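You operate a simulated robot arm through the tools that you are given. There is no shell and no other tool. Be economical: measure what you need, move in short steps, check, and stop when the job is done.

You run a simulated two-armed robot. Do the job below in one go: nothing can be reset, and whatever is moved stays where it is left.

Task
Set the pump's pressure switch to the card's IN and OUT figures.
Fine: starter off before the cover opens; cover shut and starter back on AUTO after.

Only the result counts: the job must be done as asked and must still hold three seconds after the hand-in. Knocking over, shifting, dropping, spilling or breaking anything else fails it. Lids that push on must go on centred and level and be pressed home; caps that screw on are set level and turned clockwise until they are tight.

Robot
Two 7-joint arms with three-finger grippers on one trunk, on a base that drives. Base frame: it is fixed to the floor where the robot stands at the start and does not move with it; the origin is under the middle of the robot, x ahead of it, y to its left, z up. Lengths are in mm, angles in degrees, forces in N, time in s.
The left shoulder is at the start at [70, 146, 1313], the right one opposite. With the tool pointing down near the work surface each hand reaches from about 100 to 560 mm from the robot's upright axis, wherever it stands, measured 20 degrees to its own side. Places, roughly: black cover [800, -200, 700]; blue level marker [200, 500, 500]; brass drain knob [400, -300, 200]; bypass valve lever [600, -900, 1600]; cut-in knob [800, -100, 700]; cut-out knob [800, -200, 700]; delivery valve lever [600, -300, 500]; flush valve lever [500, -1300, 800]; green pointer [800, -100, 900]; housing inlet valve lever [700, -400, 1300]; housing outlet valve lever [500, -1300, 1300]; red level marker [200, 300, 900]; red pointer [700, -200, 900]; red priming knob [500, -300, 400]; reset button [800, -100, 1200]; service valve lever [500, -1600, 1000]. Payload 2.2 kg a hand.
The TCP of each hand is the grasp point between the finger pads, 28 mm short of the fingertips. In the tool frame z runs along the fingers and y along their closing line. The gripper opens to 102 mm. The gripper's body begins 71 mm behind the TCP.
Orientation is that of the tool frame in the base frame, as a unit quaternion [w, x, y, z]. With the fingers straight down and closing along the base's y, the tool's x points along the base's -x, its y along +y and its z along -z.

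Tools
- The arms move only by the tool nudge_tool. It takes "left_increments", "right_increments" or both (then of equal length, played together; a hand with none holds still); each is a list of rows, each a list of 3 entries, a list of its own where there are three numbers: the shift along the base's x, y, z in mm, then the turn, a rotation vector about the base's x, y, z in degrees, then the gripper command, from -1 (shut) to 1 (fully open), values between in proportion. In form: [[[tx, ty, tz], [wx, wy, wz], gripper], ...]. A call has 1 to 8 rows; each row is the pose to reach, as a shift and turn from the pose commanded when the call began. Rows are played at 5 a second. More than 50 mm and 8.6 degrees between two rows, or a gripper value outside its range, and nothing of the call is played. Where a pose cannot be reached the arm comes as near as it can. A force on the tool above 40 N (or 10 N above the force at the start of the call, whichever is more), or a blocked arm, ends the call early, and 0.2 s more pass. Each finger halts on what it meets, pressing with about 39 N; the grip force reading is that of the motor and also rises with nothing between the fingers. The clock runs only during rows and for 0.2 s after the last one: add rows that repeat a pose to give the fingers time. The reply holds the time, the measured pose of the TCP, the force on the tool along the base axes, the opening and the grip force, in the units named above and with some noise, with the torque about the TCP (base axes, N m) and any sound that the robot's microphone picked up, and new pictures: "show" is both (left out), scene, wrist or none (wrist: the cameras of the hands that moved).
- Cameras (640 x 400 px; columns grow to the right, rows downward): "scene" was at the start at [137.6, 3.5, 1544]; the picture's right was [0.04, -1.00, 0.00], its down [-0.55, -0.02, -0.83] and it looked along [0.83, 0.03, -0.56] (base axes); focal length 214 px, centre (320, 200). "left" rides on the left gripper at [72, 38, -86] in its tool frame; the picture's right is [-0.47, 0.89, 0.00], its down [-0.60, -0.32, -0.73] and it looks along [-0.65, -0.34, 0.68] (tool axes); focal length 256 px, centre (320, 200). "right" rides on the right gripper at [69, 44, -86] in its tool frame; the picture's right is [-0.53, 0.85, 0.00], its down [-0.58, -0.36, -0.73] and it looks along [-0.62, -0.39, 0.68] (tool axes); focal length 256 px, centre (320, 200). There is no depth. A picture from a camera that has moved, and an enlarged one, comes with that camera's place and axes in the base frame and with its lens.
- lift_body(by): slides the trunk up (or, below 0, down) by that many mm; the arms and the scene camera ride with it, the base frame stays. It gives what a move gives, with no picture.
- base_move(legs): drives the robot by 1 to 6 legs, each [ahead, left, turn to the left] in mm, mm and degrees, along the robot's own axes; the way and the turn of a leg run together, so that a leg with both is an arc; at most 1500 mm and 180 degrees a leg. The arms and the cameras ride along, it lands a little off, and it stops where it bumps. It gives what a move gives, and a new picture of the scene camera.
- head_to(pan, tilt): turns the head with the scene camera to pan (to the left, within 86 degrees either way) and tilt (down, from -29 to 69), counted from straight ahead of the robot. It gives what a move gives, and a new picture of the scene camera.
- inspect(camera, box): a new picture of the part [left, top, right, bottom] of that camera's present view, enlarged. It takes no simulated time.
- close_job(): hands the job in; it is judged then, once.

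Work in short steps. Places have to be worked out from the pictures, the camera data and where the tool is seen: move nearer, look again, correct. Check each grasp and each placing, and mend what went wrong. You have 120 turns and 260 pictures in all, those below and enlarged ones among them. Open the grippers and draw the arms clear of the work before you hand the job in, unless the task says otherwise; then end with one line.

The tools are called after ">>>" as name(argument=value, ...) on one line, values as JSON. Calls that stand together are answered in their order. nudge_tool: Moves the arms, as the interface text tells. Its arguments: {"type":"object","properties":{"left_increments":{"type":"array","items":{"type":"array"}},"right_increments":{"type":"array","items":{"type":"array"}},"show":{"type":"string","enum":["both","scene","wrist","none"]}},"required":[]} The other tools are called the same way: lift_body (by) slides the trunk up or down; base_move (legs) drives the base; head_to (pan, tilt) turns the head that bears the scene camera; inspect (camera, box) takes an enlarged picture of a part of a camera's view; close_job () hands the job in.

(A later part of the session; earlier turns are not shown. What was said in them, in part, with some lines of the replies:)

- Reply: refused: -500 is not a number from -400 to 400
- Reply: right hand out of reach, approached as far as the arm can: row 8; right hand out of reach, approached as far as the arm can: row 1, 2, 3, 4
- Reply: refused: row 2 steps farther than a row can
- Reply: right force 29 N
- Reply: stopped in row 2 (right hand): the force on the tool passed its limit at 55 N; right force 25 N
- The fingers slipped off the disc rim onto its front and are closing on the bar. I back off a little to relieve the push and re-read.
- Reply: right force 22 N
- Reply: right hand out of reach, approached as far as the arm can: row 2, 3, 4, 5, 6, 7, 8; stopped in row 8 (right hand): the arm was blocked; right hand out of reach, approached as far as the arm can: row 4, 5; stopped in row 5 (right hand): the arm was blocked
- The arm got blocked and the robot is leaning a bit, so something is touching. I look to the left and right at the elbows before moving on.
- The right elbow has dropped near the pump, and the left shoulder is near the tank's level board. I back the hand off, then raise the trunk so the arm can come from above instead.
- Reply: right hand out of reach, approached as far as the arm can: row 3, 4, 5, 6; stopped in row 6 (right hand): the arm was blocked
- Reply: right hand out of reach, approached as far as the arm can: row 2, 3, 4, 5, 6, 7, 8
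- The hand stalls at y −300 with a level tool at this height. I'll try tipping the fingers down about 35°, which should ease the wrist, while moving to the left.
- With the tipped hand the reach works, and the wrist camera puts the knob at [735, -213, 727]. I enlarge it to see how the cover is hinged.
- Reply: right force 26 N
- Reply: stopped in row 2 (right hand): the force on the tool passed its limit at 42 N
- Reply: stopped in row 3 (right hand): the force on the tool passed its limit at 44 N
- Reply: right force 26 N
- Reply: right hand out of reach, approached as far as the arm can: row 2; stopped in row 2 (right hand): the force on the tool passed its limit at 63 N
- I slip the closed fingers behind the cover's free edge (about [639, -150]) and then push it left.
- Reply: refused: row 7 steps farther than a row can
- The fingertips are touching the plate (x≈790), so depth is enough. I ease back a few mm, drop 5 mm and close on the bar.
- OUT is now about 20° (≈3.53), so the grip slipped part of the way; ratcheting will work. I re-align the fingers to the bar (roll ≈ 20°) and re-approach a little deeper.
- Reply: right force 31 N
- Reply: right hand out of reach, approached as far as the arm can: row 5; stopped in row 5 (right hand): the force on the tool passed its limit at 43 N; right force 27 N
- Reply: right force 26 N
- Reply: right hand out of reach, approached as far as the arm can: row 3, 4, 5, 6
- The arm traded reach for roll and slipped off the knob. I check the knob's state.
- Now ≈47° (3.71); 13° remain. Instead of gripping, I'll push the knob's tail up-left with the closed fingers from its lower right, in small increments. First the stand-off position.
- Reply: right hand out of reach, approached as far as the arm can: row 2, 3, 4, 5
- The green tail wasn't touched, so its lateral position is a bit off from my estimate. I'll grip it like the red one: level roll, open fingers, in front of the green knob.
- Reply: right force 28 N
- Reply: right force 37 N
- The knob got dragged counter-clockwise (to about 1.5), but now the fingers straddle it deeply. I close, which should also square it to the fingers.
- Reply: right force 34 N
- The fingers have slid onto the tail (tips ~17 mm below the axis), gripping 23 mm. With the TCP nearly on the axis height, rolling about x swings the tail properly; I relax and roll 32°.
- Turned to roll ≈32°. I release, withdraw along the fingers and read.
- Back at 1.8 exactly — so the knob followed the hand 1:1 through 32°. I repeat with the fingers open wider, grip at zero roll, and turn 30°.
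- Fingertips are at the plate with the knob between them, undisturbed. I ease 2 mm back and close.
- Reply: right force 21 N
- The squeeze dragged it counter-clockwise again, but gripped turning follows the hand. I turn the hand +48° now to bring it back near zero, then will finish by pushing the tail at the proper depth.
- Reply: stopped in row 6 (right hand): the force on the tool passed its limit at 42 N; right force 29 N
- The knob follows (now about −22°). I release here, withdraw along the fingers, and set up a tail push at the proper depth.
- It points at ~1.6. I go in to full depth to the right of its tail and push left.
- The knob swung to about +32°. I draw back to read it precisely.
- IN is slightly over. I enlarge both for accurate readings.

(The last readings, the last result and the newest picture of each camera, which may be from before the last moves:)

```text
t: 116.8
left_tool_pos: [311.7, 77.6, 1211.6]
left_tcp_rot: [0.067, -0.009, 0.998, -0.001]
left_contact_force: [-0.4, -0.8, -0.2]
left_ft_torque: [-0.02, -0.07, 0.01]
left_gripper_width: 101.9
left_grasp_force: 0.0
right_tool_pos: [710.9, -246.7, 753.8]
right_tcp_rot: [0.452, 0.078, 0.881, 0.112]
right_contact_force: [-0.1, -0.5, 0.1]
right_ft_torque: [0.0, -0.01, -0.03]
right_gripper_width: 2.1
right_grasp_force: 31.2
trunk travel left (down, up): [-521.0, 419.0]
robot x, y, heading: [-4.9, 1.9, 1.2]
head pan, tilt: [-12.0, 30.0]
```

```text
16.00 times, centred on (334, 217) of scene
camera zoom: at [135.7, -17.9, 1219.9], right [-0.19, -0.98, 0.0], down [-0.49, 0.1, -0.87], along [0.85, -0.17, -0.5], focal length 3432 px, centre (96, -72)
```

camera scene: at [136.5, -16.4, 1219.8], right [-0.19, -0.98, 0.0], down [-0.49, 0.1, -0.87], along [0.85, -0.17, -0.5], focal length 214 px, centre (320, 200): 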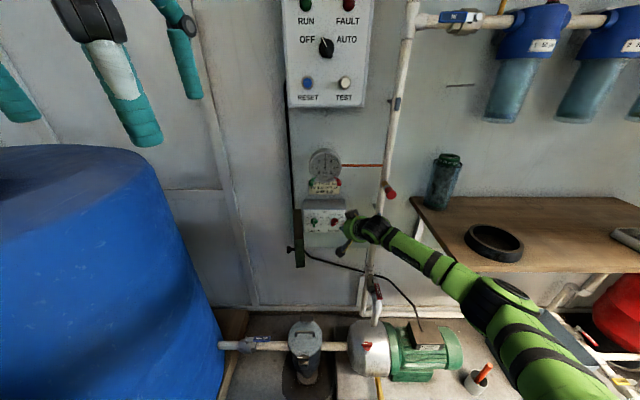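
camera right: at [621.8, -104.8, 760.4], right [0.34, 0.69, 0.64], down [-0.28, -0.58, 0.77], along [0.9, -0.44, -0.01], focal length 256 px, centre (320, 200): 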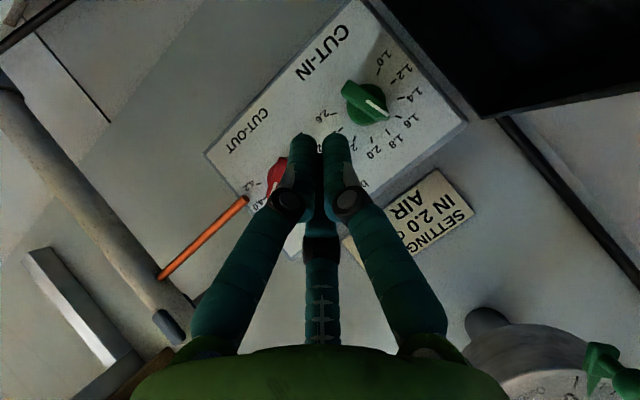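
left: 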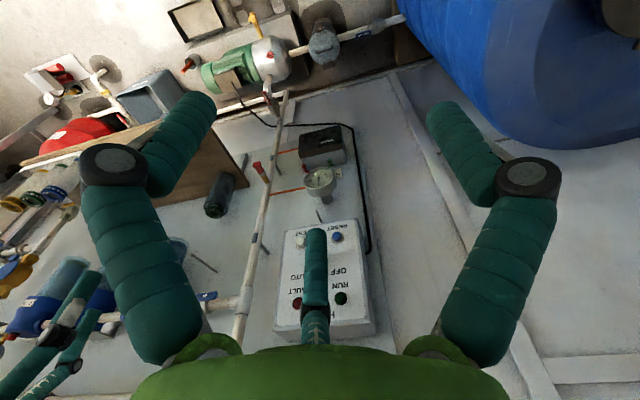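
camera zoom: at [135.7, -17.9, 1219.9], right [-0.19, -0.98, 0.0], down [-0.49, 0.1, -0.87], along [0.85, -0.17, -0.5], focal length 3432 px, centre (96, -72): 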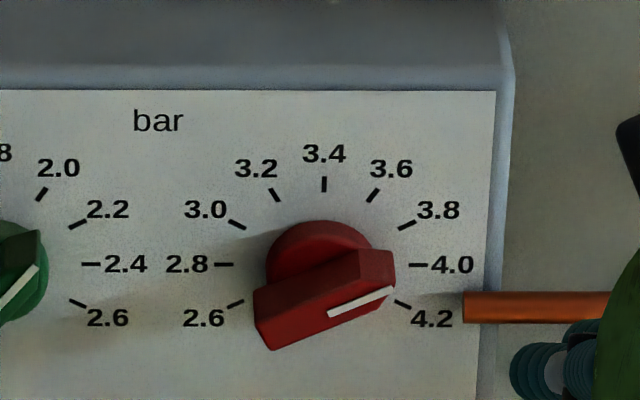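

IN reads ≈2.045 and OUT ≈3.82. I'll nudge the green knob back ~7° by pressing its tail down from the upper left. First position above it.

>>> nudge_tool(right_increments=[[[0, 40, 15], [0, 0, 0], -1], [[0, 80, 25], [0, 0, 0], -1], [[5, 120, 30], [0, 0, 0], -1], [[20, 150, 28], [0, 0, 0], -1], [[40, 157, 22], [0, 0, 0], -1], [[62, 157, 15], [0, 0, 0], -1], [[62, 157, 15], [0, 0, 0], -1]], show="none")

>>> inspect(camera="right", box=[180, 30, 420, 180])

```text
t: 118.3
left_tool_pos: [310.6, 80.8, 1210.5]
left_tcp_rot: [0.067, -0.01, 0.998, -0.002]
left_contact_force: [1.4, -0.3, 0.5]
left_ft_torque: [0.03, 0.11, 0.0]
left_gripper_width: 101.7
left_grasp_force: 0.1
right_tool_pos: [763.7, -63.5, 772.8]
right_tcp_rot: [0.447, 0.066, 0.882, 0.13]
right_contact_force: [-18.6, 7.6, 11.2]
right_ft_torque: [0.52, 1.07, 0.14]
right_gripper_width: 2.2
right_grasp_force: 31.3
trunk travel left (down, up): [-521.0, 419.0]
robot x, y, heading: [-1.4, -1.0, 1.2]
head pan, tilt: [-12.0, 30.0]
stopped in row 7 (right hand): the force on the tool passed its limit at 45 N (the readings are from after the stop); the commanded pose is now the measured one
```

```text
2.67 times, centred on (300, 105) of right
camera zoom: at [653.0, -19.8, 779.9], right [0.32, 0.68, 0.66], down [-0.25, -0.61, 0.75], along [0.92, -0.4, -0.02], focal length 683 px, centre (373, 453)
```

zoom: 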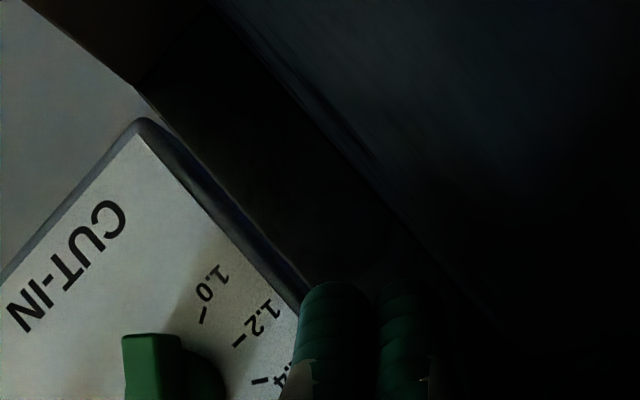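

The hand met the open cover's rim on the left; no room there. I back out and instead push the nose from the right side.

>>> nudge_tool(right_increments=[[[-25, -5, 8], [0, 0, 0], -1], [[-45, -35, 12], [0, 0, 0], -1], [[-45, -70, 10], [-1, 0, 0], -1], [[-40, -95, 2], [-1, 0, 0], -1], [[-40, -95, 2], [-1, 0, 0], -1]], show="none")

>>> inspect(camera="right", box=[220, 30, 460, 180])

>>> inspect(camera="scene", box=[290, 195, 365, 245])

```text
t: 119.5
left_tool_pos: [312.9, 78.9, 1210.3]
left_tcp_rot: [0.067, -0.009, 0.998, -0.001]
left_contact_force: [-0.3, -0.7, -0.1]
left_ft_torque: [0.0, 0.01, 0.01]
left_gripper_width: 102.4
left_grasp_force: 0.1
right_tool_pos: [728.2, -166.8, 771.7]
right_tcp_rot: [0.448, 0.065, 0.884, 0.116]
right_contact_force: [0.0, -0.1, -0.3]
right_ft_torque: [-0.01, -0.02, 0.02]
right_gripper_width: 2.2
right_grasp_force: 31.2
trunk travel left (down, up): [-521.0, 419.0]
robot x, y, heading: [-5.0, 2.0, 1.0]
head pan, tilt: [-12.0, 30.0]
```

```text
2.67 times, centred on (340, 105) of right
camera zoom: at [617.3, -121.3, 778.1], right [0.33, 0.7, 0.64], down [-0.25, -0.58, 0.77], along [0.91, -0.41, -0.01], focal length 683 px, centre (267, 453)
```

zoom: 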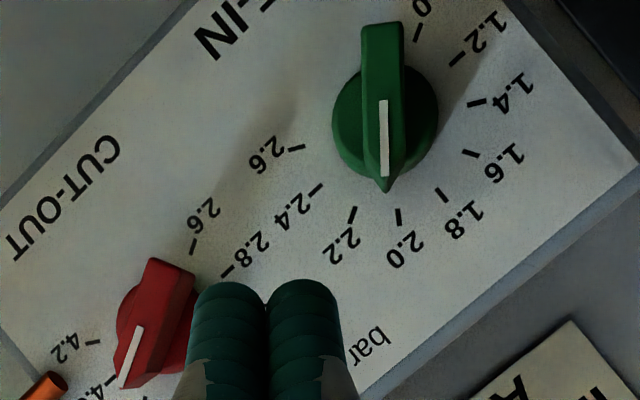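

```text
8.00 times, centred on (328, 220) of scene
camera zoom: at [135.8, -16.3, 1219.9], right [-0.19, -0.98, 0.0], down [-0.49, 0.1, -0.87], along [0.85, -0.17, -0.5], focal length 1716 px, centre (260, 40)
```

zoom: 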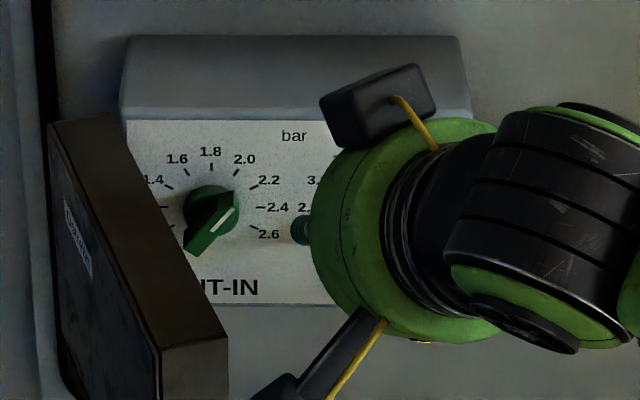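

The knob reads about 37–40°. The cover swung in a bit but leaves room. I go in right of the nose and edge left until contact.

>>> nudge_tool(right_increments=[[[20, 2, -6], [0, 0, 0], -1], [[40, 4, -13], [0, 0, 0], -1], [[46, 5, -15], [0, 0, 0], -1], [[46, 8, -15], [0, 0, 0], -1], [[46, 11, -15], [0, 0, 0], -1], [[46, 11, -15], [0, 0, 0], -1]], show="none")

>>> inspect(camera="right", box=[220, 60, 460, 210])

```text
t: 120.9
left_tool_pos: [311.6, 79.7, 1209.9]
left_tcp_rot: [0.066, -0.009, 0.998, -0.001]
left_contact_force: [-0.2, 1.0, 0.0]
left_ft_torque: [0.0, -0.03, -0.01]
left_gripper_width: 102.1
left_grasp_force: 0.1
right_tool_pos: [773.0, -155.0, 755.8]
right_tcp_rot: [0.448, 0.066, 0.884, 0.116]
right_contact_force: [-0.4, -0.5, 0.4]
right_ft_torque: [0.0, 0.02, 0.02]
right_gripper_width: 2.4
right_grasp_force: 31.2
trunk travel left (down, up): [-521.0, 419.0]
robot x, y, heading: [-0.9, 2.2, 1.2]
head pan, tilt: [-12.0, 30.0]
```

```text
2.67 times, centred on (340, 135) of right
camera zoom: at [663.1, -110.4, 763.4], right [0.33, 0.7, 0.64], down [-0.25, -0.58, 0.77], along [0.91, -0.41, -0.01], focal length 683 px, centre (267, 373)
```

zoom: 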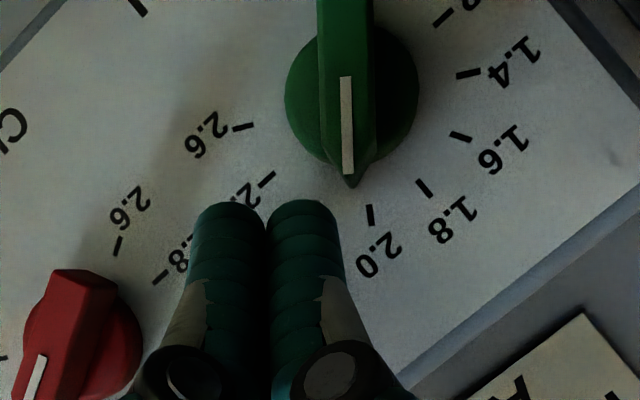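

Clear view: I need to come alongside the nose (lower by ~10 mm) and then push up-left gently.

>>> nudge_tool(right_increments=[[[0, -2, -5], [0, 0, 0], -1], [[1, 2, -11], [0, 0, 0], -1], [[1, 4, -9], [0, 0, 0], -1], [[1, 4, -9], [0, 0, 0], -1]], show="none")

>>> inspect(camera="right", box=[220, 60, 460, 210])

```text
t: 121.9
left_tool_pos: [312.0, 78.9, 1210.0]
left_tcp_rot: [0.066, -0.009, 0.998, -0.001]
left_contact_force: [0.2, 0.7, -0.1]
left_ft_torque: [-0.02, 0.0, 0.01]
left_gripper_width: 102.0
left_grasp_force: 0.2
right_tool_pos: [773.8, -152.1, 747.6]
right_tcp_rot: [0.448, 0.066, 0.884, 0.114]
right_contact_force: [0.2, 0.0, -0.1]
right_ft_torque: [-0.02, 0.0, -0.02]
right_gripper_width: 1.8
right_grasp_force: 31.1
trunk travel left (down, up): [-521.0, 419.0]
robot x, y, heading: [-1.5, -1.4, 0.9]
head pan, tilt: [-12.0, 30.0]
```

```text
2.67 times, centred on (340, 135) of right
camera zoom: at [662.8, -106.1, 753.9], right [0.33, 0.7, 0.64], down [-0.25, -0.58, 0.77], along [0.91, -0.41, -0.01], focal length 683 px, centre (267, 373)
```

zoom: 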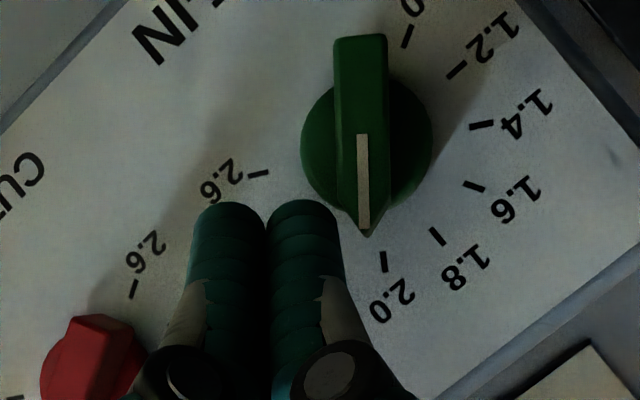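

About 3 mm gap to the nose. I push 5 mm up-left.

>>> nudge_tool(right_increments=[[[0, 1.5, 1.3], [0, 0, 0], -1], [[0, 3, 2.7], [0, 0, 0], -1], [[0, 3.7, 3.3], [0, 0, 0], -1], [[0, 3.7, 3.3], [0, 0, 0], -1]], show="none")

>>> inspect(camera="right", box=[220, 60, 460, 210])

```text
t: 122.9
left_tool_pos: [312.4, 79.5, 1209.9]
left_tcp_rot: [0.066, -0.008, 0.998, -0.001]
left_contact_force: [-0.7, 0.5, -0.3]
left_ft_torque: [-0.01, 0.02, -0.02]
left_gripper_width: 102.1
left_grasp_force: 0.1
right_tool_pos: [773.7, -149.2, 750.1]
right_tcp_rot: [0.448, 0.066, 0.884, 0.115]
right_contact_force: [0.2, -2.3, -0.3]
right_ft_torque: [-0.03, -0.01, -0.03]
right_gripper_width: 1.9
right_grasp_force: 31.5
trunk travel left (down, up): [-521.0, 419.0]
robot x, y, heading: [-2.8, -1.1, 1.1]
head pan, tilt: [-12.0, 30.0]
```

```text
2.67 times, centred on (340, 135) of right
camera zoom: at [662.8, -103.6, 757.2], right [0.33, 0.7, 0.64], down [-0.26, -0.58, 0.77], along [0.91, -0.41, -0.01], focal length 683 px, centre (267, 373)
```

zoom: 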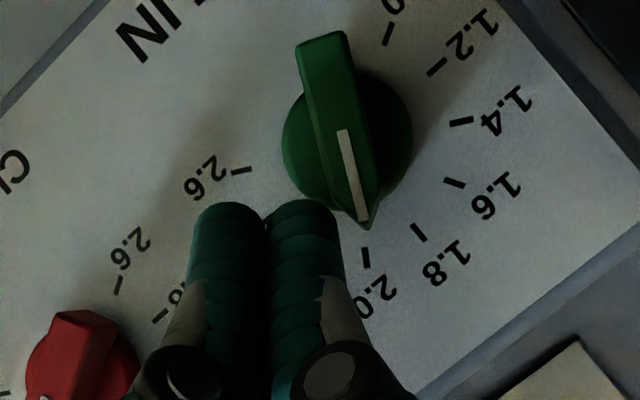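

It turned about 11°. I retreat and read the exact setting.

>>> nudge_tool(right_increments=[[[0, -4, -2], [0, 0, 0], -1], [[-20, -8, 8], [0, 0, 0], -1], [[-50, -20, 20], [0, 0, 0], -1], [[-60, -60, 20], [0, 0, 0], -1], [[-60, -100, 20], [0, 0, 0], -1]], show="none")

>>> inspect(camera="scene", box=[305, 208, 325, 226])

>>> inspect(camera="scene", box=[324, 208, 344, 226])

```text
t: 124.1
left_tool_pos: [311.2, 78.0, 1209.4]
left_tcp_rot: [0.066, -0.009, 0.998, -0.001]
left_contact_force: [0.3, -0.4, -0.5]
left_ft_torque: [-0.02, 0.0, -0.02]
left_gripper_width: 102.1
left_grasp_force: 0.0
right_tool_pos: [713.3, -248.6, 771.1]
right_tcp_rot: [0.448, 0.067, 0.884, 0.115]
right_contact_force: [-0.1, -1.3, 0.5]
right_ft_torque: [0.04, -0.05, -0.03]
right_gripper_width: 1.9
right_grasp_force: 31.7
trunk travel left (down, up): [-521.0, 419.0]
robot x, y, heading: [-1.9, -0.2, 0.9]
head pan, tilt: [-12.0, 30.0]
```

```text
16.00 times, centred on (315, 217) of scene
camera zoom: at [135.6, -17.4, 1219.9], right [-0.19, -0.98, 0.0], down [-0.49, 0.1, -0.87], along [0.85, -0.17, -0.5], focal length 3432 px, centre (400, -72)
```

zoom: 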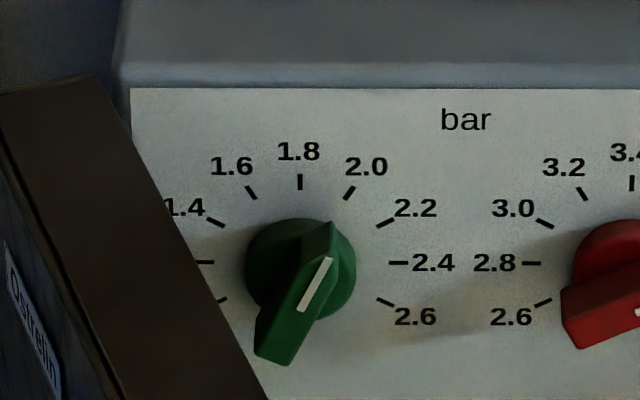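

```text
16.00 times, centred on (334, 217) of scene
camera zoom: at [135.6, -17.4, 1219.9], right [-0.19, -0.98, 0.0], down [-0.49, 0.1, -0.87], along [0.85, -0.17, -0.5], focal length 3432 px, centre (96, -72)
```

zoom: 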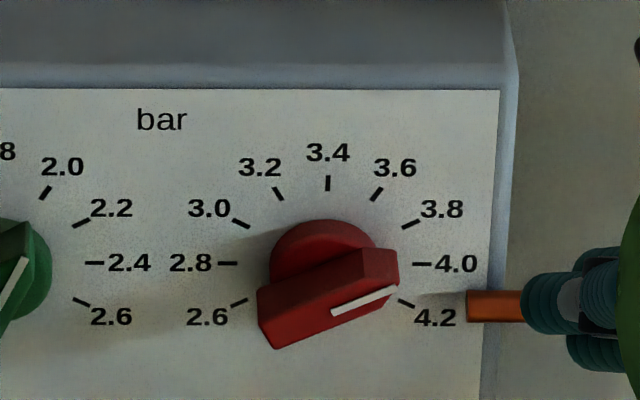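

IN now ≈1.955; needs +6–7°. I repeat the tail push, stopping ~2.8 mm short of the earlier position that gave 37°.

>>> nudge_tool(right_increments=[[[0, 35, 0], [0, 0, 0], -1], [[5, 70, -5], [0, 0, 0], -1], [[18, 94, -15], [0, 0, 0], -1], [[40, 97, -30], [0, 0, 0], -1], [[62, 98, -43], [0, 0, 0], -1], [[62, 104, -43], [0, 0, 0], -1], [[62, 108.8, -43], [0, 0, 0], -1], [[62, 108.8, -43], [0, 0, 0], -1]], show="none")

>>> inspect(camera="right", box=[220, 60, 460, 210])

```text
t: 125.9
left_tool_pos: [311.9, 79.7, 1210.8]
left_tcp_rot: [0.066, -0.009, 0.998, -0.001]
left_contact_force: [-0.2, 0.1, -0.2]
left_ft_torque: [-0.01, -0.02, 0.02]
left_gripper_width: 102.0
left_grasp_force: 0.0
right_tool_pos: [776.6, -139.4, 727.1]
right_tcp_rot: [0.448, 0.066, 0.884, 0.115]
right_contact_force: [0.1, 0.2, -0.2]
right_ft_torque: [0.02, 0.01, 0.0]
right_gripper_width: 2.2
right_grasp_force: 31.8
trunk travel left (down, up): [-521.0, 419.0]
robot x, y, heading: [-4.5, -1.1, 0.8]
head pan, tilt: [-12.0, 30.0]
```

```text
2.67 times, centred on (340, 135) of right
camera zoom: at [665.8, -93.6, 733.9], right [0.33, 0.7, 0.64], down [-0.25, -0.58, 0.77], along [0.91, -0.41, -0.01], focal length 683 px, centre (267, 373)
```

zoom: 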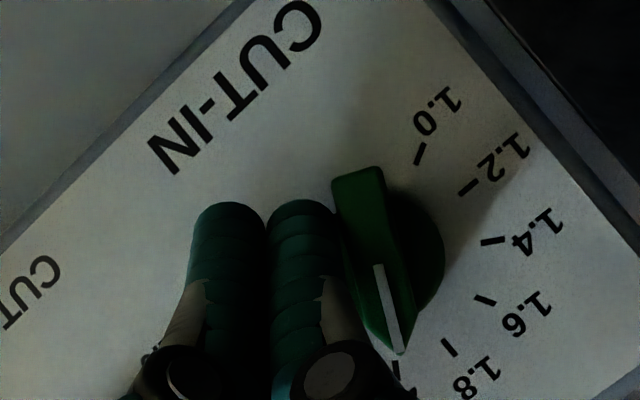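

Just short of contact. I push in ~1 mm increments.

>>> nudge_tool(right_increments=[[[0, 1, 0], [0, 0, 0], -1], [[0, 2, 0], [0, 0, 0], -1], [[0, 2, 0], [0, 0, 0], -1]], show="none")

>>> inspect(camera="right", box=[220, 60, 460, 210])

```text
t: 126.7
left_tool_pos: [311.0, 79.2, 1209.9]
left_tcp_rot: [0.067, -0.009, 0.998, 0.0]
left_contact_force: [-0.1, 0.0, -0.5]
left_ft_torque: [0.01, -0.02, -0.02]
left_gripper_width: 102.2
left_grasp_force: 0.0
right_tool_pos: [776.0, -138.3, 727.4]
right_tcp_rot: [0.448, 0.065, 0.884, 0.115]
right_contact_force: [-1.7, -2.7, -2.2]
right_ft_torque: [-0.02, 0.05, -0.04]
right_gripper_width: 1.8
right_grasp_force: 31.1
trunk travel left (down, up): [-521.0, 419.0]
robot x, y, heading: [0.3, 1.3, 1.2]
head pan, tilt: [-12.0, 30.0]
```

```text
2.67 times, centred on (340, 135) of right
camera zoom: at [666.1, -92.9, 734.0], right [0.33, 0.7, 0.64], down [-0.26, -0.58, 0.77], along [0.91, -0.41, -0.01], focal length 683 px, centre (267, 373)
```

zoom: 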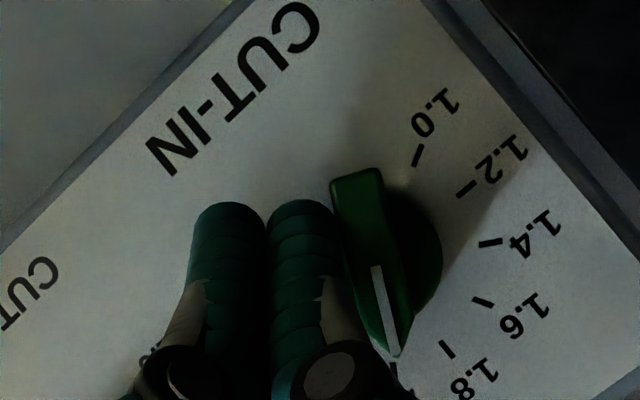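

Contact just started. One more millimetre or so.

>>> nudge_tool(right_increments=[[[0, 0.8, 0], [0, 0, 0], -1], [[0, 1.5, 0], [0, 0, 0], -1], [[0, 1.5, 0], [0, 0, 0], -1]], show="none")

>>> inspect(camera="right", box=[220, 60, 460, 210])

```text
t: 127.5
left_tool_pos: [312.6, 78.8, 1210.1]
left_tcp_rot: [0.066, -0.009, 0.998, -0.001]
left_contact_force: [-0.3, 0.3, -0.8]
left_ft_torque: [-0.01, 0.02, 0.01]
left_gripper_width: 102.1
left_grasp_force: 0.1
right_tool_pos: [777.4, -137.9, 727.5]
right_tcp_rot: [0.447, 0.067, 0.885, 0.115]
right_contact_force: [-2.9, -5.6, -3.2]
right_ft_torque: [-0.1, 0.05, -0.09]
right_gripper_width: 2.3
right_grasp_force: 31.8
trunk travel left (down, up): [-521.0, 419.0]
robot x, y, heading: [-3.0, -0.7, 1.0]
head pan, tilt: [-12.0, 30.0]
```

```text
2.67 times, centred on (340, 135) of right
camera zoom: at [666.4, -91.7, 733.9], right [0.33, 0.7, 0.64], down [-0.26, -0.58, 0.77], along [0.91, -0.42, -0.01], focal length 683 px, centre (267, 373)
```

zoom: 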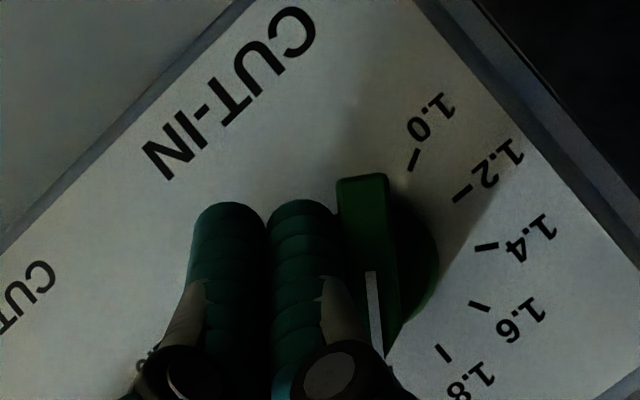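

Now about 31–32°. I retreat and read.

>>> nudge_tool(right_increments=[[[0, -8, 0], [0, 0, 0], -1], [[-25, -14, 15], [0, 0, 0], -1], [[-50, -30, 25], [0, 0, 0], -1], [[-55, -70, 35], [0, 0, 0], -1], [[-60, -110, 35], [0, 0, 0], -1]], show="none")

>>> inspect(camera="scene", box=[305, 208, 325, 226])

>>> inspect(camera="scene", box=[240, 160, 400, 290])

```text
t: 128.7
left_tool_pos: [310.3, 77.5, 1209.7]
left_tcp_rot: [0.066, -0.009, 0.998, -0.001]
left_contact_force: [0.9, -0.7, 0.9]
left_ft_torque: [0.01, -0.02, 0.01]
left_gripper_width: 102.1
left_grasp_force: 0.1
right_tool_pos: [717.1, -246.8, 763.4]
right_tcp_rot: [0.448, 0.066, 0.884, 0.116]
right_contact_force: [-0.4, 0.5, -0.3]
right_ft_torque: [0.01, 0.0, 0.05]
right_gripper_width: 2.0
right_grasp_force: 31.3
trunk travel left (down, up): [-521.0, 419.0]
robot x, y, heading: [-2.4, 3.2, 1.0]
head pan, tilt: [-12.0, 30.0]
```

```text
16.00 times, centred on (315, 217) of scene
camera zoom: at [135.5, -17.7, 1219.9], right [-0.19, -0.98, 0.0], down [-0.49, 0.1, -0.87], along [0.85, -0.17, -0.5], focal length 3432 px, centre (400, -72)
```

zoom: 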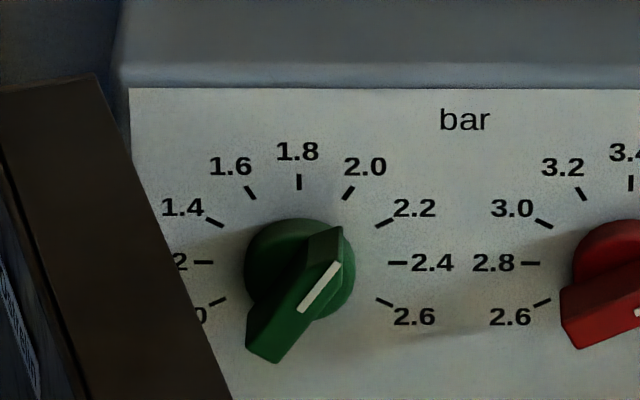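

```text
3.08 times, centred on (320, 225) of scene
camera zoom: at [135.5, -17.7, 1219.9], right [-0.19, -0.98, 0.0], down [-0.49, 0.1, -0.87], along [0.85, -0.17, -0.5], focal length 660 px, centre (320, 123)
```

zoom: 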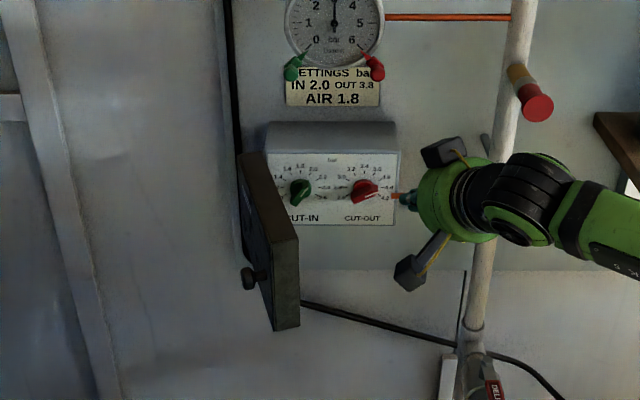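

IN ≈2.02, OUT ≈3.82 – good. Now to close the cover: I take the hand back and around in front of the cover's free edge to its outer (left) side.

>>> nudge_tool(right_increments=[[[-40, 10, 15], [0, 0, 0], -1], [[-80, 20, 35], [-4, 0, -4], -1], [[-120, 35, 55], [-8, 0, -8], -1], [[-155, 60, 65], [-12, 0, -12], -1], [[-175, 100, 65], [-15, 0, -16], -1], [[-185, 140, 65], [-15, 0, -20], -1], [[-190, 180, 60], [-15, 0, -24], -1], [[-190, 215, 50], [-15, 0, -28], -1]], show="scene")

```text
t: 130.5
left_tool_pos: [311.6, 80.7, 1209.8]
left_tcp_rot: [0.066, -0.009, 0.998, -0.003]
left_contact_force: [0.3, 1.3, 0.1]
left_ft_torque: [-0.02, -0.03, 0.03]
left_gripper_width: 102.0
left_grasp_force: 0.1
right_tool_pos: [527.3, -29.0, 813.6]
right_tcp_rot: [0.467, 0.22, 0.849, -0.113]
right_contact_force: [-0.1, -0.7, -0.4]
right_ft_torque: [0.04, 0.0, -0.02]
right_gripper_width: 2.0
right_grasp_force: 31.6
trunk travel left (down, up): [-521.0, 419.0]
robot x, y, heading: [0.7, -2.7, 1.0]
head pan, tilt: [-12.0, 30.0]
camera scene: at [135.9, -14.8, 1219.9], right [-0.19, -0.98, 0.0], down [-0.49, 0.09, -0.87], along [0.85, -0.17, -0.5], focal length 214 px, centre (320, 200)
```

scene: 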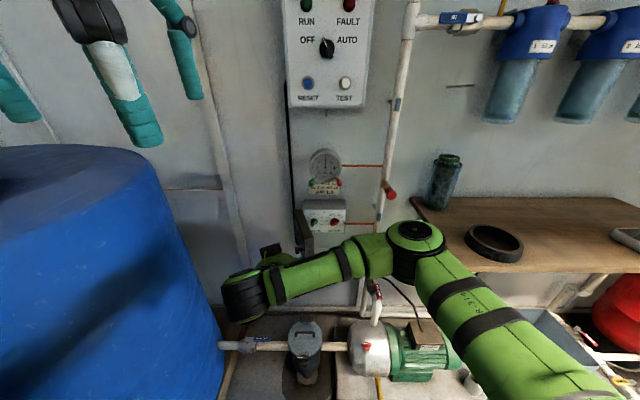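

I advance beside the cover's outer face and then sweep it to the right.

>>> nudge_tool(right_increments=[[[35, 5, -10], [0, 0, 0], -1], [[70, 8, -20], [0, 0, 0], -1], [[100, 5, -27], [0, 0, 0], -1], [[105, -25, -27], [0, 0, 0], -1], [[110, -55, -27], [0, 0, 0], -1], [[115, -85, -27], [0, 0, 4], -1], [[120, -115, -27], [0, 0, 8], -1], [[125, -140, -27], [0, 0, 12], -1]], show="scene")

>>> inspect(camera="scene", box=[260, 180, 380, 270])

```text
t: 132.3
left_tool_pos: [310.5, 77.5, 1209.7]
left_tcp_rot: [0.066, -0.008, 0.998, 0.0]
left_contact_force: [0.2, 0.0, 0.3]
left_ft_torque: [0.02, -0.02, 0.01]
left_gripper_width: 102.0
left_grasp_force: 0.0
right_tool_pos: [650.1, -172.3, 785.0]
right_tcp_rot: [0.477, 0.128, 0.868, -0.061]
right_contact_force: [-1.0, 0.0, 0.9]
right_ft_torque: [0.01, 0.01, 0.02]
right_gripper_width: 1.9
right_grasp_force: 31.2
trunk travel left (down, up): [-521.0, 419.0]
robot x, y, heading: [-4.7, 2.1, 0.9]
head pan, tilt: [-12.0, 30.0]
camera scene: at [135.7, -17.8, 1219.9], right [-0.19, -0.98, 0.0], down [-0.49, 0.1, -0.87], along [0.85, -0.17, -0.5], focal length 214 px, centre (320, 200)
```

scene: 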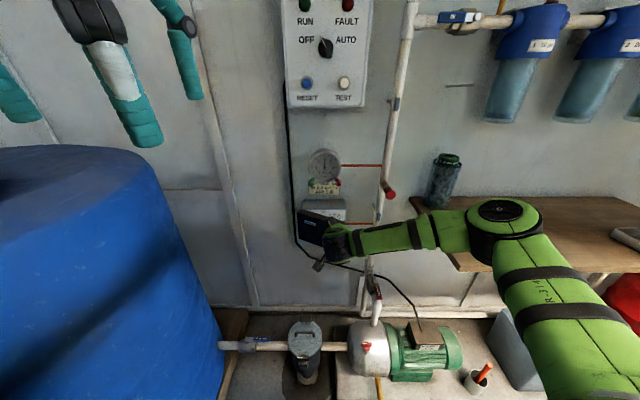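

```text
4.44 times, centred on (320, 225) of scene
camera zoom: at [135.7, -17.8, 1219.9], right [-0.19, -0.98, 0.0], down [-0.49, 0.1, -0.87], along [0.85, -0.17, -0.5], focal length 953 px, centre (320, 89)
```

zoom: 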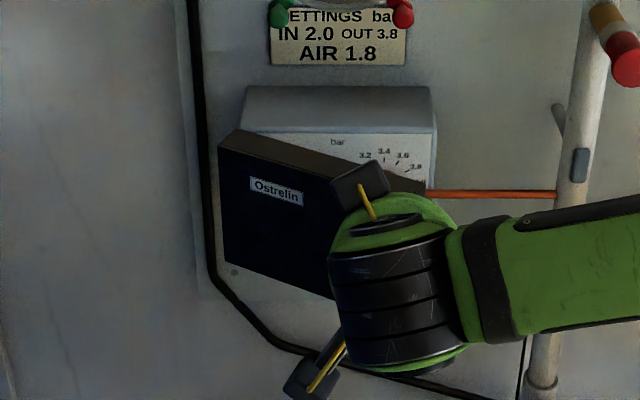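

Cover is ~35° from shut. I push it home in +x.

>>> nudge_tool(right_increments=[[[15, -5, 0], [0, 0, 2], -1], [[30, -8, 0], [0, 0, 4], -1], [[45, -10, 0], [0, 0, 6], -1], [[60, -12, 0], [0, 0, 8], -1], [[72, -12, 0], [0, 0, 8], -1], [[80, -12, 0], [0, 0, 8], -1], [[88, -12, 0], [0, 0, 8], -1]], show="none")

>>> inspect(camera="scene", box=[260, 180, 380, 270])

```text
t: 133.9
left_tool_pos: [311.1, 80.5, 1209.9]
left_tcp_rot: [0.066, -0.01, 0.998, -0.001]
left_contact_force: [0.4, -0.7, -0.1]
left_ft_torque: [0.01, 0.01, -0.03]
left_gripper_width: 101.9
left_grasp_force: 0.0
right_tool_pos: [739.0, -184.1, 783.7]
right_tcp_rot: [0.479, 0.068, 0.875, -0.029]
right_contact_force: [0.5, 0.0, -0.2]
right_ft_torque: [0.0, 0.02, 0.04]
right_gripper_width: 2.1
right_grasp_force: 31.2
trunk travel left (down, up): [-521.0, 419.0]
robot x, y, heading: [-5.0, 4.3, 1.0]
head pan, tilt: [-12.0, 30.0]
```

```text
4.44 times, centred on (320, 225) of scene
camera zoom: at [136.1, -16.5, 1219.8], right [-0.19, -0.98, 0.0], down [-0.49, 0.1, -0.87], along [0.85, -0.17, -0.5], focal length 953 px, centre (320, 89)
```

zoom: 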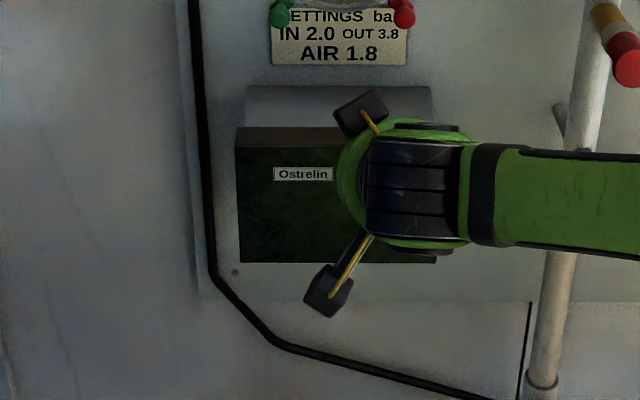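

Looks shut; I push a few more mm until I feel the stop.

>>> nudge_tool(right_increments=[[[6, 0, 0], [0, 0, 0], -1], [[12, 0, 0], [0, 0, 0], -1], [[18, 0, 0], [0, 0, 0], -1], [[24, 0, 0], [0, 0, 0], -1]], show="none")

>>> nudge_tool(right_increments=[[[-30, -5, 10], [0, 0, 0], -1], [[-70, -30, 20], [0, 0, 0], -1], [[-100, -70, 30], [0, 0, 0], -1], [[-120, -110, 40], [0, 0, 0], -1], [[-140, -130, 60], [0, 0, 0], -1]], show="none")

>>> inspect(camera="scene", box=[270, 180, 370, 260])

```text
t: 134.6
left_tool_pos: [304.3, 79.2, 1210.9]
left_tcp_rot: [0.069, -0.008, 0.998, -0.002]
left_contact_force: [-0.2, 0.1, 0.7]
left_ft_torque: [-0.03, -0.01, -0.01]
left_gripper_width: 102.4
left_grasp_force: 0.1
right_tool_pos: [742.5, -183.0, 783.5]
right_tcp_rot: [0.476, 0.067, 0.876, -0.028]
right_contact_force: [-26.8, -0.8, 8.9]
right_ft_torque: [-0.09, -0.16, -0.2]
right_gripper_width: 1.9
right_grasp_force: 31.0
trunk travel left (down, up): [-521.0, 419.0]
robot x, y, heading: [-6.6, 1.2, 0.7]
head pan, tilt: [-12.0, 30.0]
stopped in row 3 (right hand): the force on the tool passed its limit at 45 N (the readings are from after the stop); the commanded pose is now the measured one
```

```text
refused: row 3 steps farther than a row can; nothing moved
```

```text
5.00 times, centred on (320, 220) of scene
camera zoom: at [128.2, -16.2, 1220.9], right [-0.19, -0.98, 0.0], down [-0.49, 0.1, -0.87], along [0.85, -0.17, -0.49], focal length 1072 px, centre (320, 100)
```

zoom: 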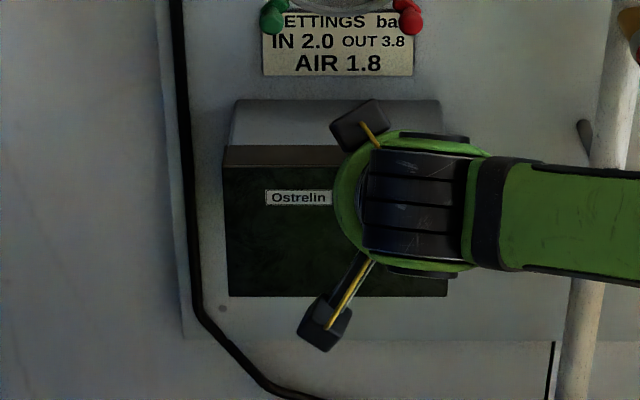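

The cover is pressed home (stopped at 45 N). I withdraw the hand and check that it stays shut.

>>> nudge_tool(right_increments=[[[-30, -5, 10], [0, 0, 0], -1], [[-65, -25, 20], [0, 0, 0], -1], [[-95, -55, 30], [0, 0, 0], -1], [[-120, -85, 45], [0, 0, 0], -1], [[-140, -110, 65], [0, 0, 0], -1]], show="none")

>>> inspect(camera="scene", box=[270, 180, 370, 260])

```text
t: 135.8
left_tool_pos: [310.2, 77.7, 1209.3]
left_tcp_rot: [0.067, -0.009, 0.998, -0.001]
left_contact_force: [-0.3, -0.1, -0.3]
left_ft_torque: [0.06, 0.0, -0.02]
left_gripper_width: 102.2
left_grasp_force: 0.0
right_tool_pos: [606.6, -291.0, 843.3]
right_tcp_rot: [0.474, 0.069, 0.877, -0.029]
right_contact_force: [-0.3, -1.6, -0.4]
right_ft_torque: [-0.03, -0.02, 0.0]
right_gripper_width: 2.2
right_grasp_force: 31.1
trunk travel left (down, up): [-521.0, 419.0]
robot x, y, heading: [-5.5, -1.6, 0.8]
head pan, tilt: [-12.0, 30.0]
```

```text
5.00 times, centred on (320, 220) of scene
camera zoom: at [134.2, -17.4, 1220.0], right [-0.19, -0.98, 0.0], down [-0.49, 0.1, -0.87], along [0.85, -0.17, -0.5], focal length 1072 px, centre (320, 100)
```

zoom: 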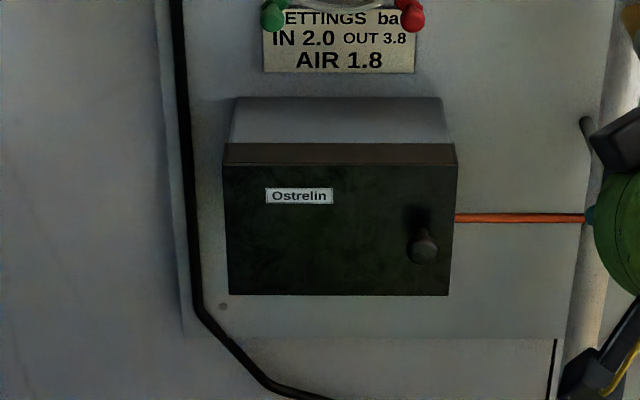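

Cover is shut. Now the starter: I pull back a little and raise the trunk to the earlier height.

>>> nudge_tool(right_increments=[[[-30, 0, 20], [0, -6, 0], -0.5], [[-50, 0, 40], [0, -12, 0], 0.3], [[-50, 0, 60], [0, -18, 0], 0.3]], show="none")

>>> lift_body(by=200)

>>> nudge_tool(right_increments=[[[10, 0, 20], [-7, -3, 0], 0.3], [[20, 0, 40], [-14, -6, 0], 0.3], [[30, 0, 60], [-21, -9, 0], 0.3], [[40, 10, 80], [-28, -12, 0], 0.3], [[50, 20, 100], [-35, -14, 0], 0.3], [[60, 30, 120], [-42, -16, 0], 0.3], [[60, 30, 140], [-45, -17, 0], 0.3]], show="scene")

```text
t: 136.6
left_tool_pos: [310.5, 77.9, 1210.2]
left_tcp_rot: [0.066, -0.008, 0.998, -0.002]
left_contact_force: [0.8, -1.1, -0.3]
left_ft_torque: [0.02, 0.02, -0.02]
left_gripper_width: 102.0
left_grasp_force: 0.1
right_tool_pos: [556.4, -293.7, 892.6]
right_tcp_rot: [0.583, 0.071, 0.809, -0.02]
right_contact_force: [0.1, 0.0, 0.0]
right_ft_torque: [-0.02, -0.02, 0.02]
right_gripper_width: 66.2
right_grasp_force: 0.1
right hand out of reach, approached as far as the arm can: row 3
trunk travel left (down, up): [-521.0, 419.0]
robot x, y, heading: [-1.5, 1.5, 0.9]
head pan, tilt: [-12.0, 30.0]
```

```text
t: 138.7
left_tool_pos: [311.8, 79.2, 1410.6]
left_tcp_rot: [0.067, -0.009, 0.998, -0.002]
left_contact_force: [0.7, -0.6, 0.7]
left_ft_torque: [0.01, -0.03, -0.01]
left_gripper_width: 101.9
left_grasp_force: 0.0
right_tool_pos: [557.0, -293.1, 1093.0]
right_tcp_rot: [0.582, 0.071, 0.81, -0.019]
right_contact_force: [-1.3, 0.7, -0.4]
right_ft_torque: [-0.02, -0.05, 0.0]
right_gripper_width: 66.3
right_grasp_force: 0.1
trunk travel left (down, up): [-721.0, 219.0]
robot x, y, heading: [-2.7, 2.6, 0.8]
head pan, tilt: [-12.0, 30.0]
```

```text
t: 140.3
left_tool_pos: [308.8, 73.5, 1410.5]
left_tcp_rot: [0.068, -0.008, 0.998, 0.0]
left_contact_force: [0.4, -1.0, -0.2]
left_ft_torque: [0.1, -0.04, 0.0]
left_gripper_width: 102.1
left_grasp_force: 0.1
right_tool_pos: [617.9, -239.1, 1266.7]
right_tcp_rot: [0.667, -0.147, 0.657, -0.317]
right_contact_force: [-0.1, -0.5, -0.3]
right_ft_torque: [-0.01, 0.01, 0.06]
right_gripper_width: 66.3
right_grasp_force: 0.1
right hand out of reach, approached as far as the arm can: row 1, 2, 3, 4, 5, 6, 7
trunk travel left (down, up): [-721.0, 219.0]
robot x, y, heading: [-0.0, -0.2, 0.7]
head pan, tilt: [-12.0, 30.0]
camera scene: at [132.4, -21.9, 1420.1], right [-0.19, -0.98, 0.0], down [-0.49, 0.1, -0.87], along [0.85, -0.17, -0.5], focal length 214 px, centre (320, 200)
```

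scene: 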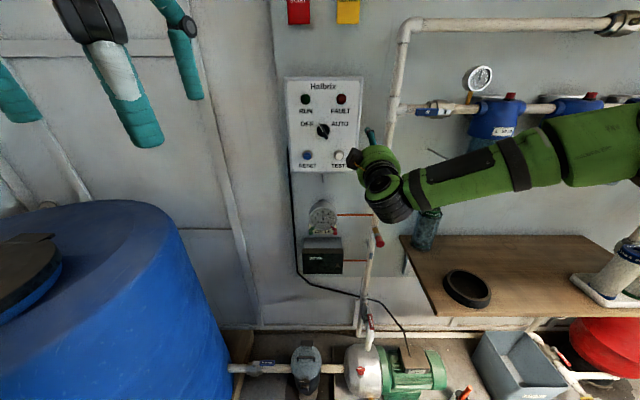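

The hand is rolled about −39° but yawed 13° right; I straighten it while moving in front of the selector.

>>> nudge_tool(right_increments=[[[5, 25, 4], [0, 2, 5], 0.3], [[15, 50, 8], [0, 4, 10], 0.3], [[35, 75, 12], [0, 5, 13], 0.3], [[65, 82, 12], [0, 5, 13], 0.3], [[65, 82, 12], [0, 5, 13], 0.3]], show="wrist")

>>> inspect(camera="scene", box=[270, 60, 390, 180])

```text
t: 141.5
left_tool_pos: [309.1, 79.0, 1411.6]
left_tcp_rot: [0.067, -0.009, 0.998, -0.001]
left_contact_force: [-0.5, -1.0, 0.5]
left_ft_torque: [0.02, -0.04, -0.03]
left_gripper_width: 102.0
left_grasp_force: 0.1
right_tool_pos: [680.6, -148.0, 1277.4]
right_tcp_rot: [0.678, -0.24, 0.655, -0.231]
right_contact_force: [-0.6, 0.3, 0.4]
right_ft_torque: [0.0, 0.04, 0.04]
right_gripper_width: 66.5
right_grasp_force: 0.2
right hand out of reach, approached as far as the arm can: row 1
trunk travel left (down, up): [-721.0, 219.0]
robot x, y, heading: [-4.9, 2.5, 0.8]
head pan, tilt: [-12.0, 30.0]
camera right: at [595.9, -159.6, 1193.8], right [-0.02, 0.99, -0.11], down [-0.75, 0.06, 0.66], along [0.66, 0.1, 0.74], focal length 256 px, centre (320, 200)
```

right: 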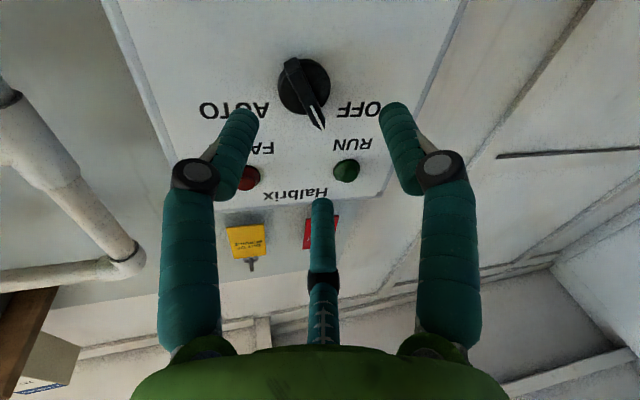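

```text
3.33 times, centred on (330, 120) of scene
camera zoom: at [133.5, -17.2, 1420.0], right [-0.19, -0.98, 0.0], down [-0.49, 0.1, -0.87], along [0.85, -0.17, -0.5], focal length 715 px, centre (287, 467)
```

zoom: 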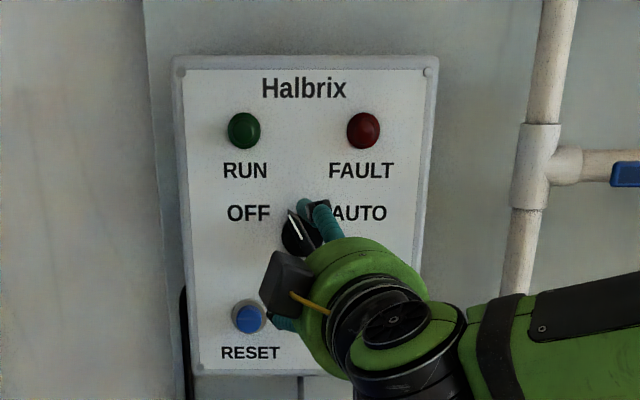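

Selector centred at (y −157, z 1275). I shift right 9 mm, advance and close.

>>> nudge_tool(right_increments=[[[20, -9, -2], [0, 0, 0], 0.3], [[45, -9, -2], [0, 0, 0], 0.3], [[66, -9, -2], [0, 0, 0], 0.3], [[66, -9, -2], [0, 0, 0], -0.3], [[66, -9, -2], [0, 0, 0], -0.7], [[66, -9, -2], [0, 0, 0], -0.9], [[66, -9, -2], [0, 0, 0], -0.9]], show="wrist")

```text
t: 143.1
left_tool_pos: [308.2, 80.9, 1411.2]
left_tcp_rot: [0.069, -0.008, 0.998, -0.002]
left_contact_force: [-0.5, 0.6, -0.2]
left_ft_torque: [-0.02, 0.04, 0.0]
left_gripper_width: 102.0
left_grasp_force: 0.1
right_tool_pos: [744.8, -158.0, 1284.5]
right_tcp_rot: [0.678, -0.24, 0.655, -0.232]
right_contact_force: [-2.1, 5.9, 7.3]
right_ft_torque: [0.89, -1.06, -0.07]
right_gripper_width: 22.4
right_grasp_force: 45.7
right hand out of reach, approached as far as the arm can: row 1, 2, 3, 4, 5, 6, 7
trunk travel left (down, up): [-721.0, 219.0]
robot x, y, heading: [-2.1, 2.3, 0.7]
head pan, tilt: [-12.0, 30.0]
camera right: at [659.7, -169.8, 1200.9], right [-0.02, 0.99, -0.12], down [-0.75, 0.06, 0.66], along [0.66, 0.1, 0.74], focal length 256 px, centre (320, 200)
```

right: 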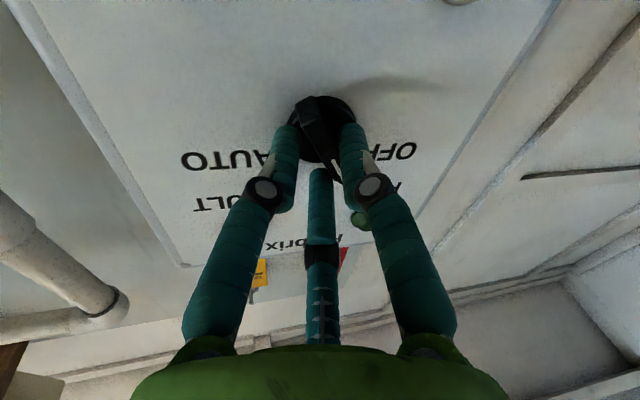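

Gripped at 22 mm. I turn clockwise (+x) toward AUTO.

>>> nudge_tool(right_increments=[[[0, 0, 0], [8, 0, 0], -0.9], [[0, 0, 0], [16, 0, 0], -0.9], [[0, 0, 0], [24, 0, 0], -0.9], [[0, 0, 0], [32, 0, 0], -0.9], [[0, 0, 0], [40, 0, 0], -0.9], [[0, 0, 0], [48, 0, 0], -0.9], [[0, 0, 0], [56, 0, 0], -0.9]], show="wrist")

```text
t: 144.7
left_tool_pos: [308.5, 81.0, 1410.5]
left_tcp_rot: [0.068, -0.009, 0.998, -0.002]
left_contact_force: [1.4, -0.3, -0.4]
left_ft_torque: [0.0, -0.02, -0.03]
left_gripper_width: 102.3
left_grasp_force: 0.0
right_tool_pos: [744.6, -160.3, 1280.0]
right_tcp_rot: [0.71, 0.107, 0.688, 0.105]
right_contact_force: [-16.6, 6.0, -12.1]
right_ft_torque: [-0.12, -0.43, -0.67]
right_gripper_width: 20.2
right_grasp_force: 45.0
right hand out of reach, approached as far as the arm can: row 2
trunk travel left (down, up): [-721.0, 219.0]
robot x, y, heading: [-1.2, 1.0, 0.8]
head pan, tilt: [-12.0, 30.0]
camera right: at [659.6, -96.7, 1223.9], right [-0.02, 0.65, 0.76], down [-0.75, -0.51, 0.42], along [0.66, -0.56, 0.5], focal length 256 px, centre (320, 200)
```

right: 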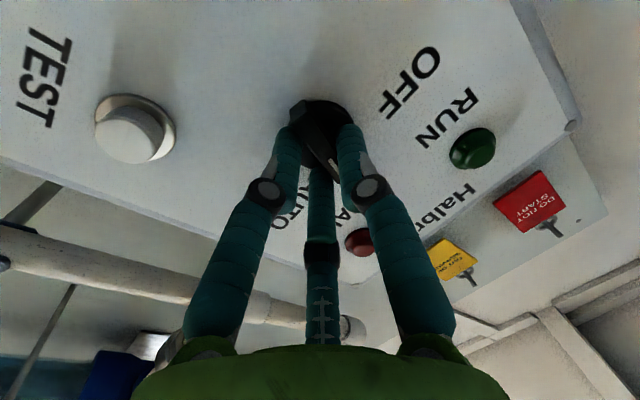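

Following. I continue 32° more.

>>> nudge_tool(right_increments=[[[-1, 0, -1], [8, 0, 0], -0.9], [[-1, 0, -1], [16, 0, 0], -0.9], [[-1, 0, -1], [24, 0, 0], -0.9], [[-1, 0, -1], [32, 0, 0], -0.9], [[-1, 0, -1], [38, 0, 0], -0.9]], show="wrist")

```text
t: 145.9
left_tool_pos: [310.0, 78.1, 1410.5]
left_tcp_rot: [0.067, -0.009, 0.998, -0.001]
left_contact_force: [0.2, -1.0, 0.3]
left_ft_torque: [-0.03, 0.02, 0.01]
left_gripper_width: 102.1
left_grasp_force: 0.0
right_tool_pos: [744.6, -164.5, 1278.2]
right_tcp_rot: [0.641, 0.329, 0.617, 0.316]
right_contact_force: [-15.8, -3.5, -13.1]
right_ft_torque: [-4.28, 1.13, -1.85]
right_gripper_width: 31.4
right_grasp_force: 45.6
trunk travel left (down, up): [-721.0, 219.0]
robot x, y, heading: [-4.8, -6.2, 0.9]
head pan, tilt: [-12.0, 30.0]
camera right: at [661.1, -79.6, 1271.3], right [-0.02, 0.06, 1.0], down [-0.75, -0.66, 0.03], along [0.66, -0.75, 0.06], focal length 256 px, centre (320, 200)
```

right: 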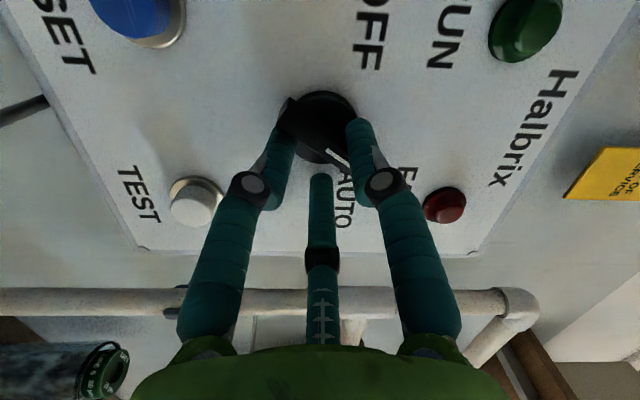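

Torque of 4 N·m shows it is against the AUTO stop. I ease back, release, withdraw and check both the selector and the cover.

>>> nudge_tool(right_increments=[[[0, 0, 0], [-4, 0, 0], 0.1], [[0, 0, 0], [-4, 0, 0], 0.3], [[-30, 0, 0], [-4, 0, 0], 0.3], [[-70, 0, 0], [-8, 0, 0], 0.3], [[-110, -20, 0], [-15, 0, 0], 0.3], [[-140, -55, 0], [-23, 0, 0], 0.3], [[-165, -90, 0], [-30, 0, 0], 0.6]], show="scene")

>>> inspect(camera="scene", box=[270, 60, 390, 180])

>>> inspect(camera="scene", box=[270, 190, 390, 290])

```text
t: 147.5
left_tool_pos: [311.2, 74.8, 1410.8]
left_tcp_rot: [0.067, -0.009, 0.998, 0.0]
left_contact_force: [-0.1, -0.4, 0.6]
left_ft_torque: [0.01, 0.02, 0.06]
left_gripper_width: 102.0
left_grasp_force: 0.1
right_tool_pos: [580.0, -254.3, 1275.8]
right_tcp_rot: [0.701, 0.156, 0.679, 0.152]
right_contact_force: [-0.4, -0.2, -0.1]
right_ft_torque: [-0.04, -0.02, 0.03]
right_gripper_width: 81.6
right_grasp_force: 0.0
trunk travel left (down, up): [-721.0, 219.0]
robot x, y, heading: [-3.3, 0.9, 0.8]
head pan, tilt: [-12.0, 30.0]
camera scene: at [135.7, -20.1, 1419.9], right [-0.19, -0.98, 0.0], down [-0.49, 0.1, -0.87], along [0.85, -0.17, -0.5], focal length 214 px, centre (320, 200)
```

scene: 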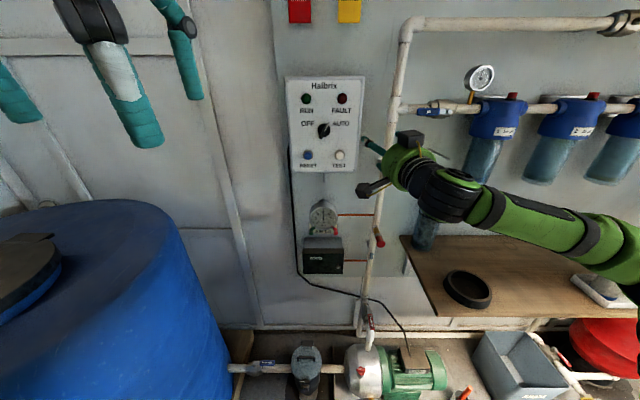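

```text
3.33 times, centred on (330, 120) of scene
camera zoom: at [135.7, -20.1, 1419.9], right [-0.19, -0.98, 0.0], down [-0.49, 0.1, -0.87], along [0.85, -0.17, -0.5], focal length 715 px, centre (287, 467)
```

zoom: 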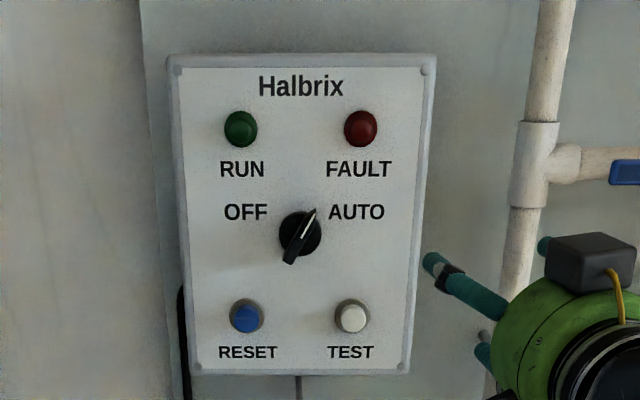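

```text
4.00 times, centred on (330, 240) of scene
camera zoom: at [135.7, -20.1, 1419.9], right [-0.19, -0.98, 0.0], down [-0.49, 0.1, -0.87], along [0.85, -0.17, -0.5], focal length 858 px, centre (280, 40)
```

zoom: 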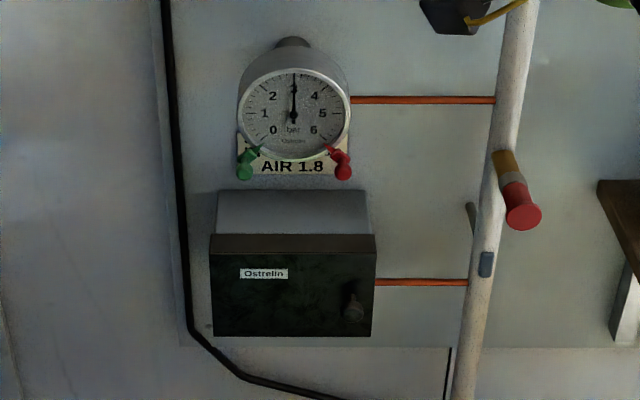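

The selector is on AUTO, the cover is shut, the gripper is open and the arms are clear, so I hand in.

>>> close_job()

```text
The job is handed in.
```

The pressure switch is set to the card by eye: cut-in reads about 2.02 bar (card 2.0) and cut-out about 3.82 bar (card 3.8). The starter was off before the cover opened; the cover is now shut and the starter is back on AUTO.
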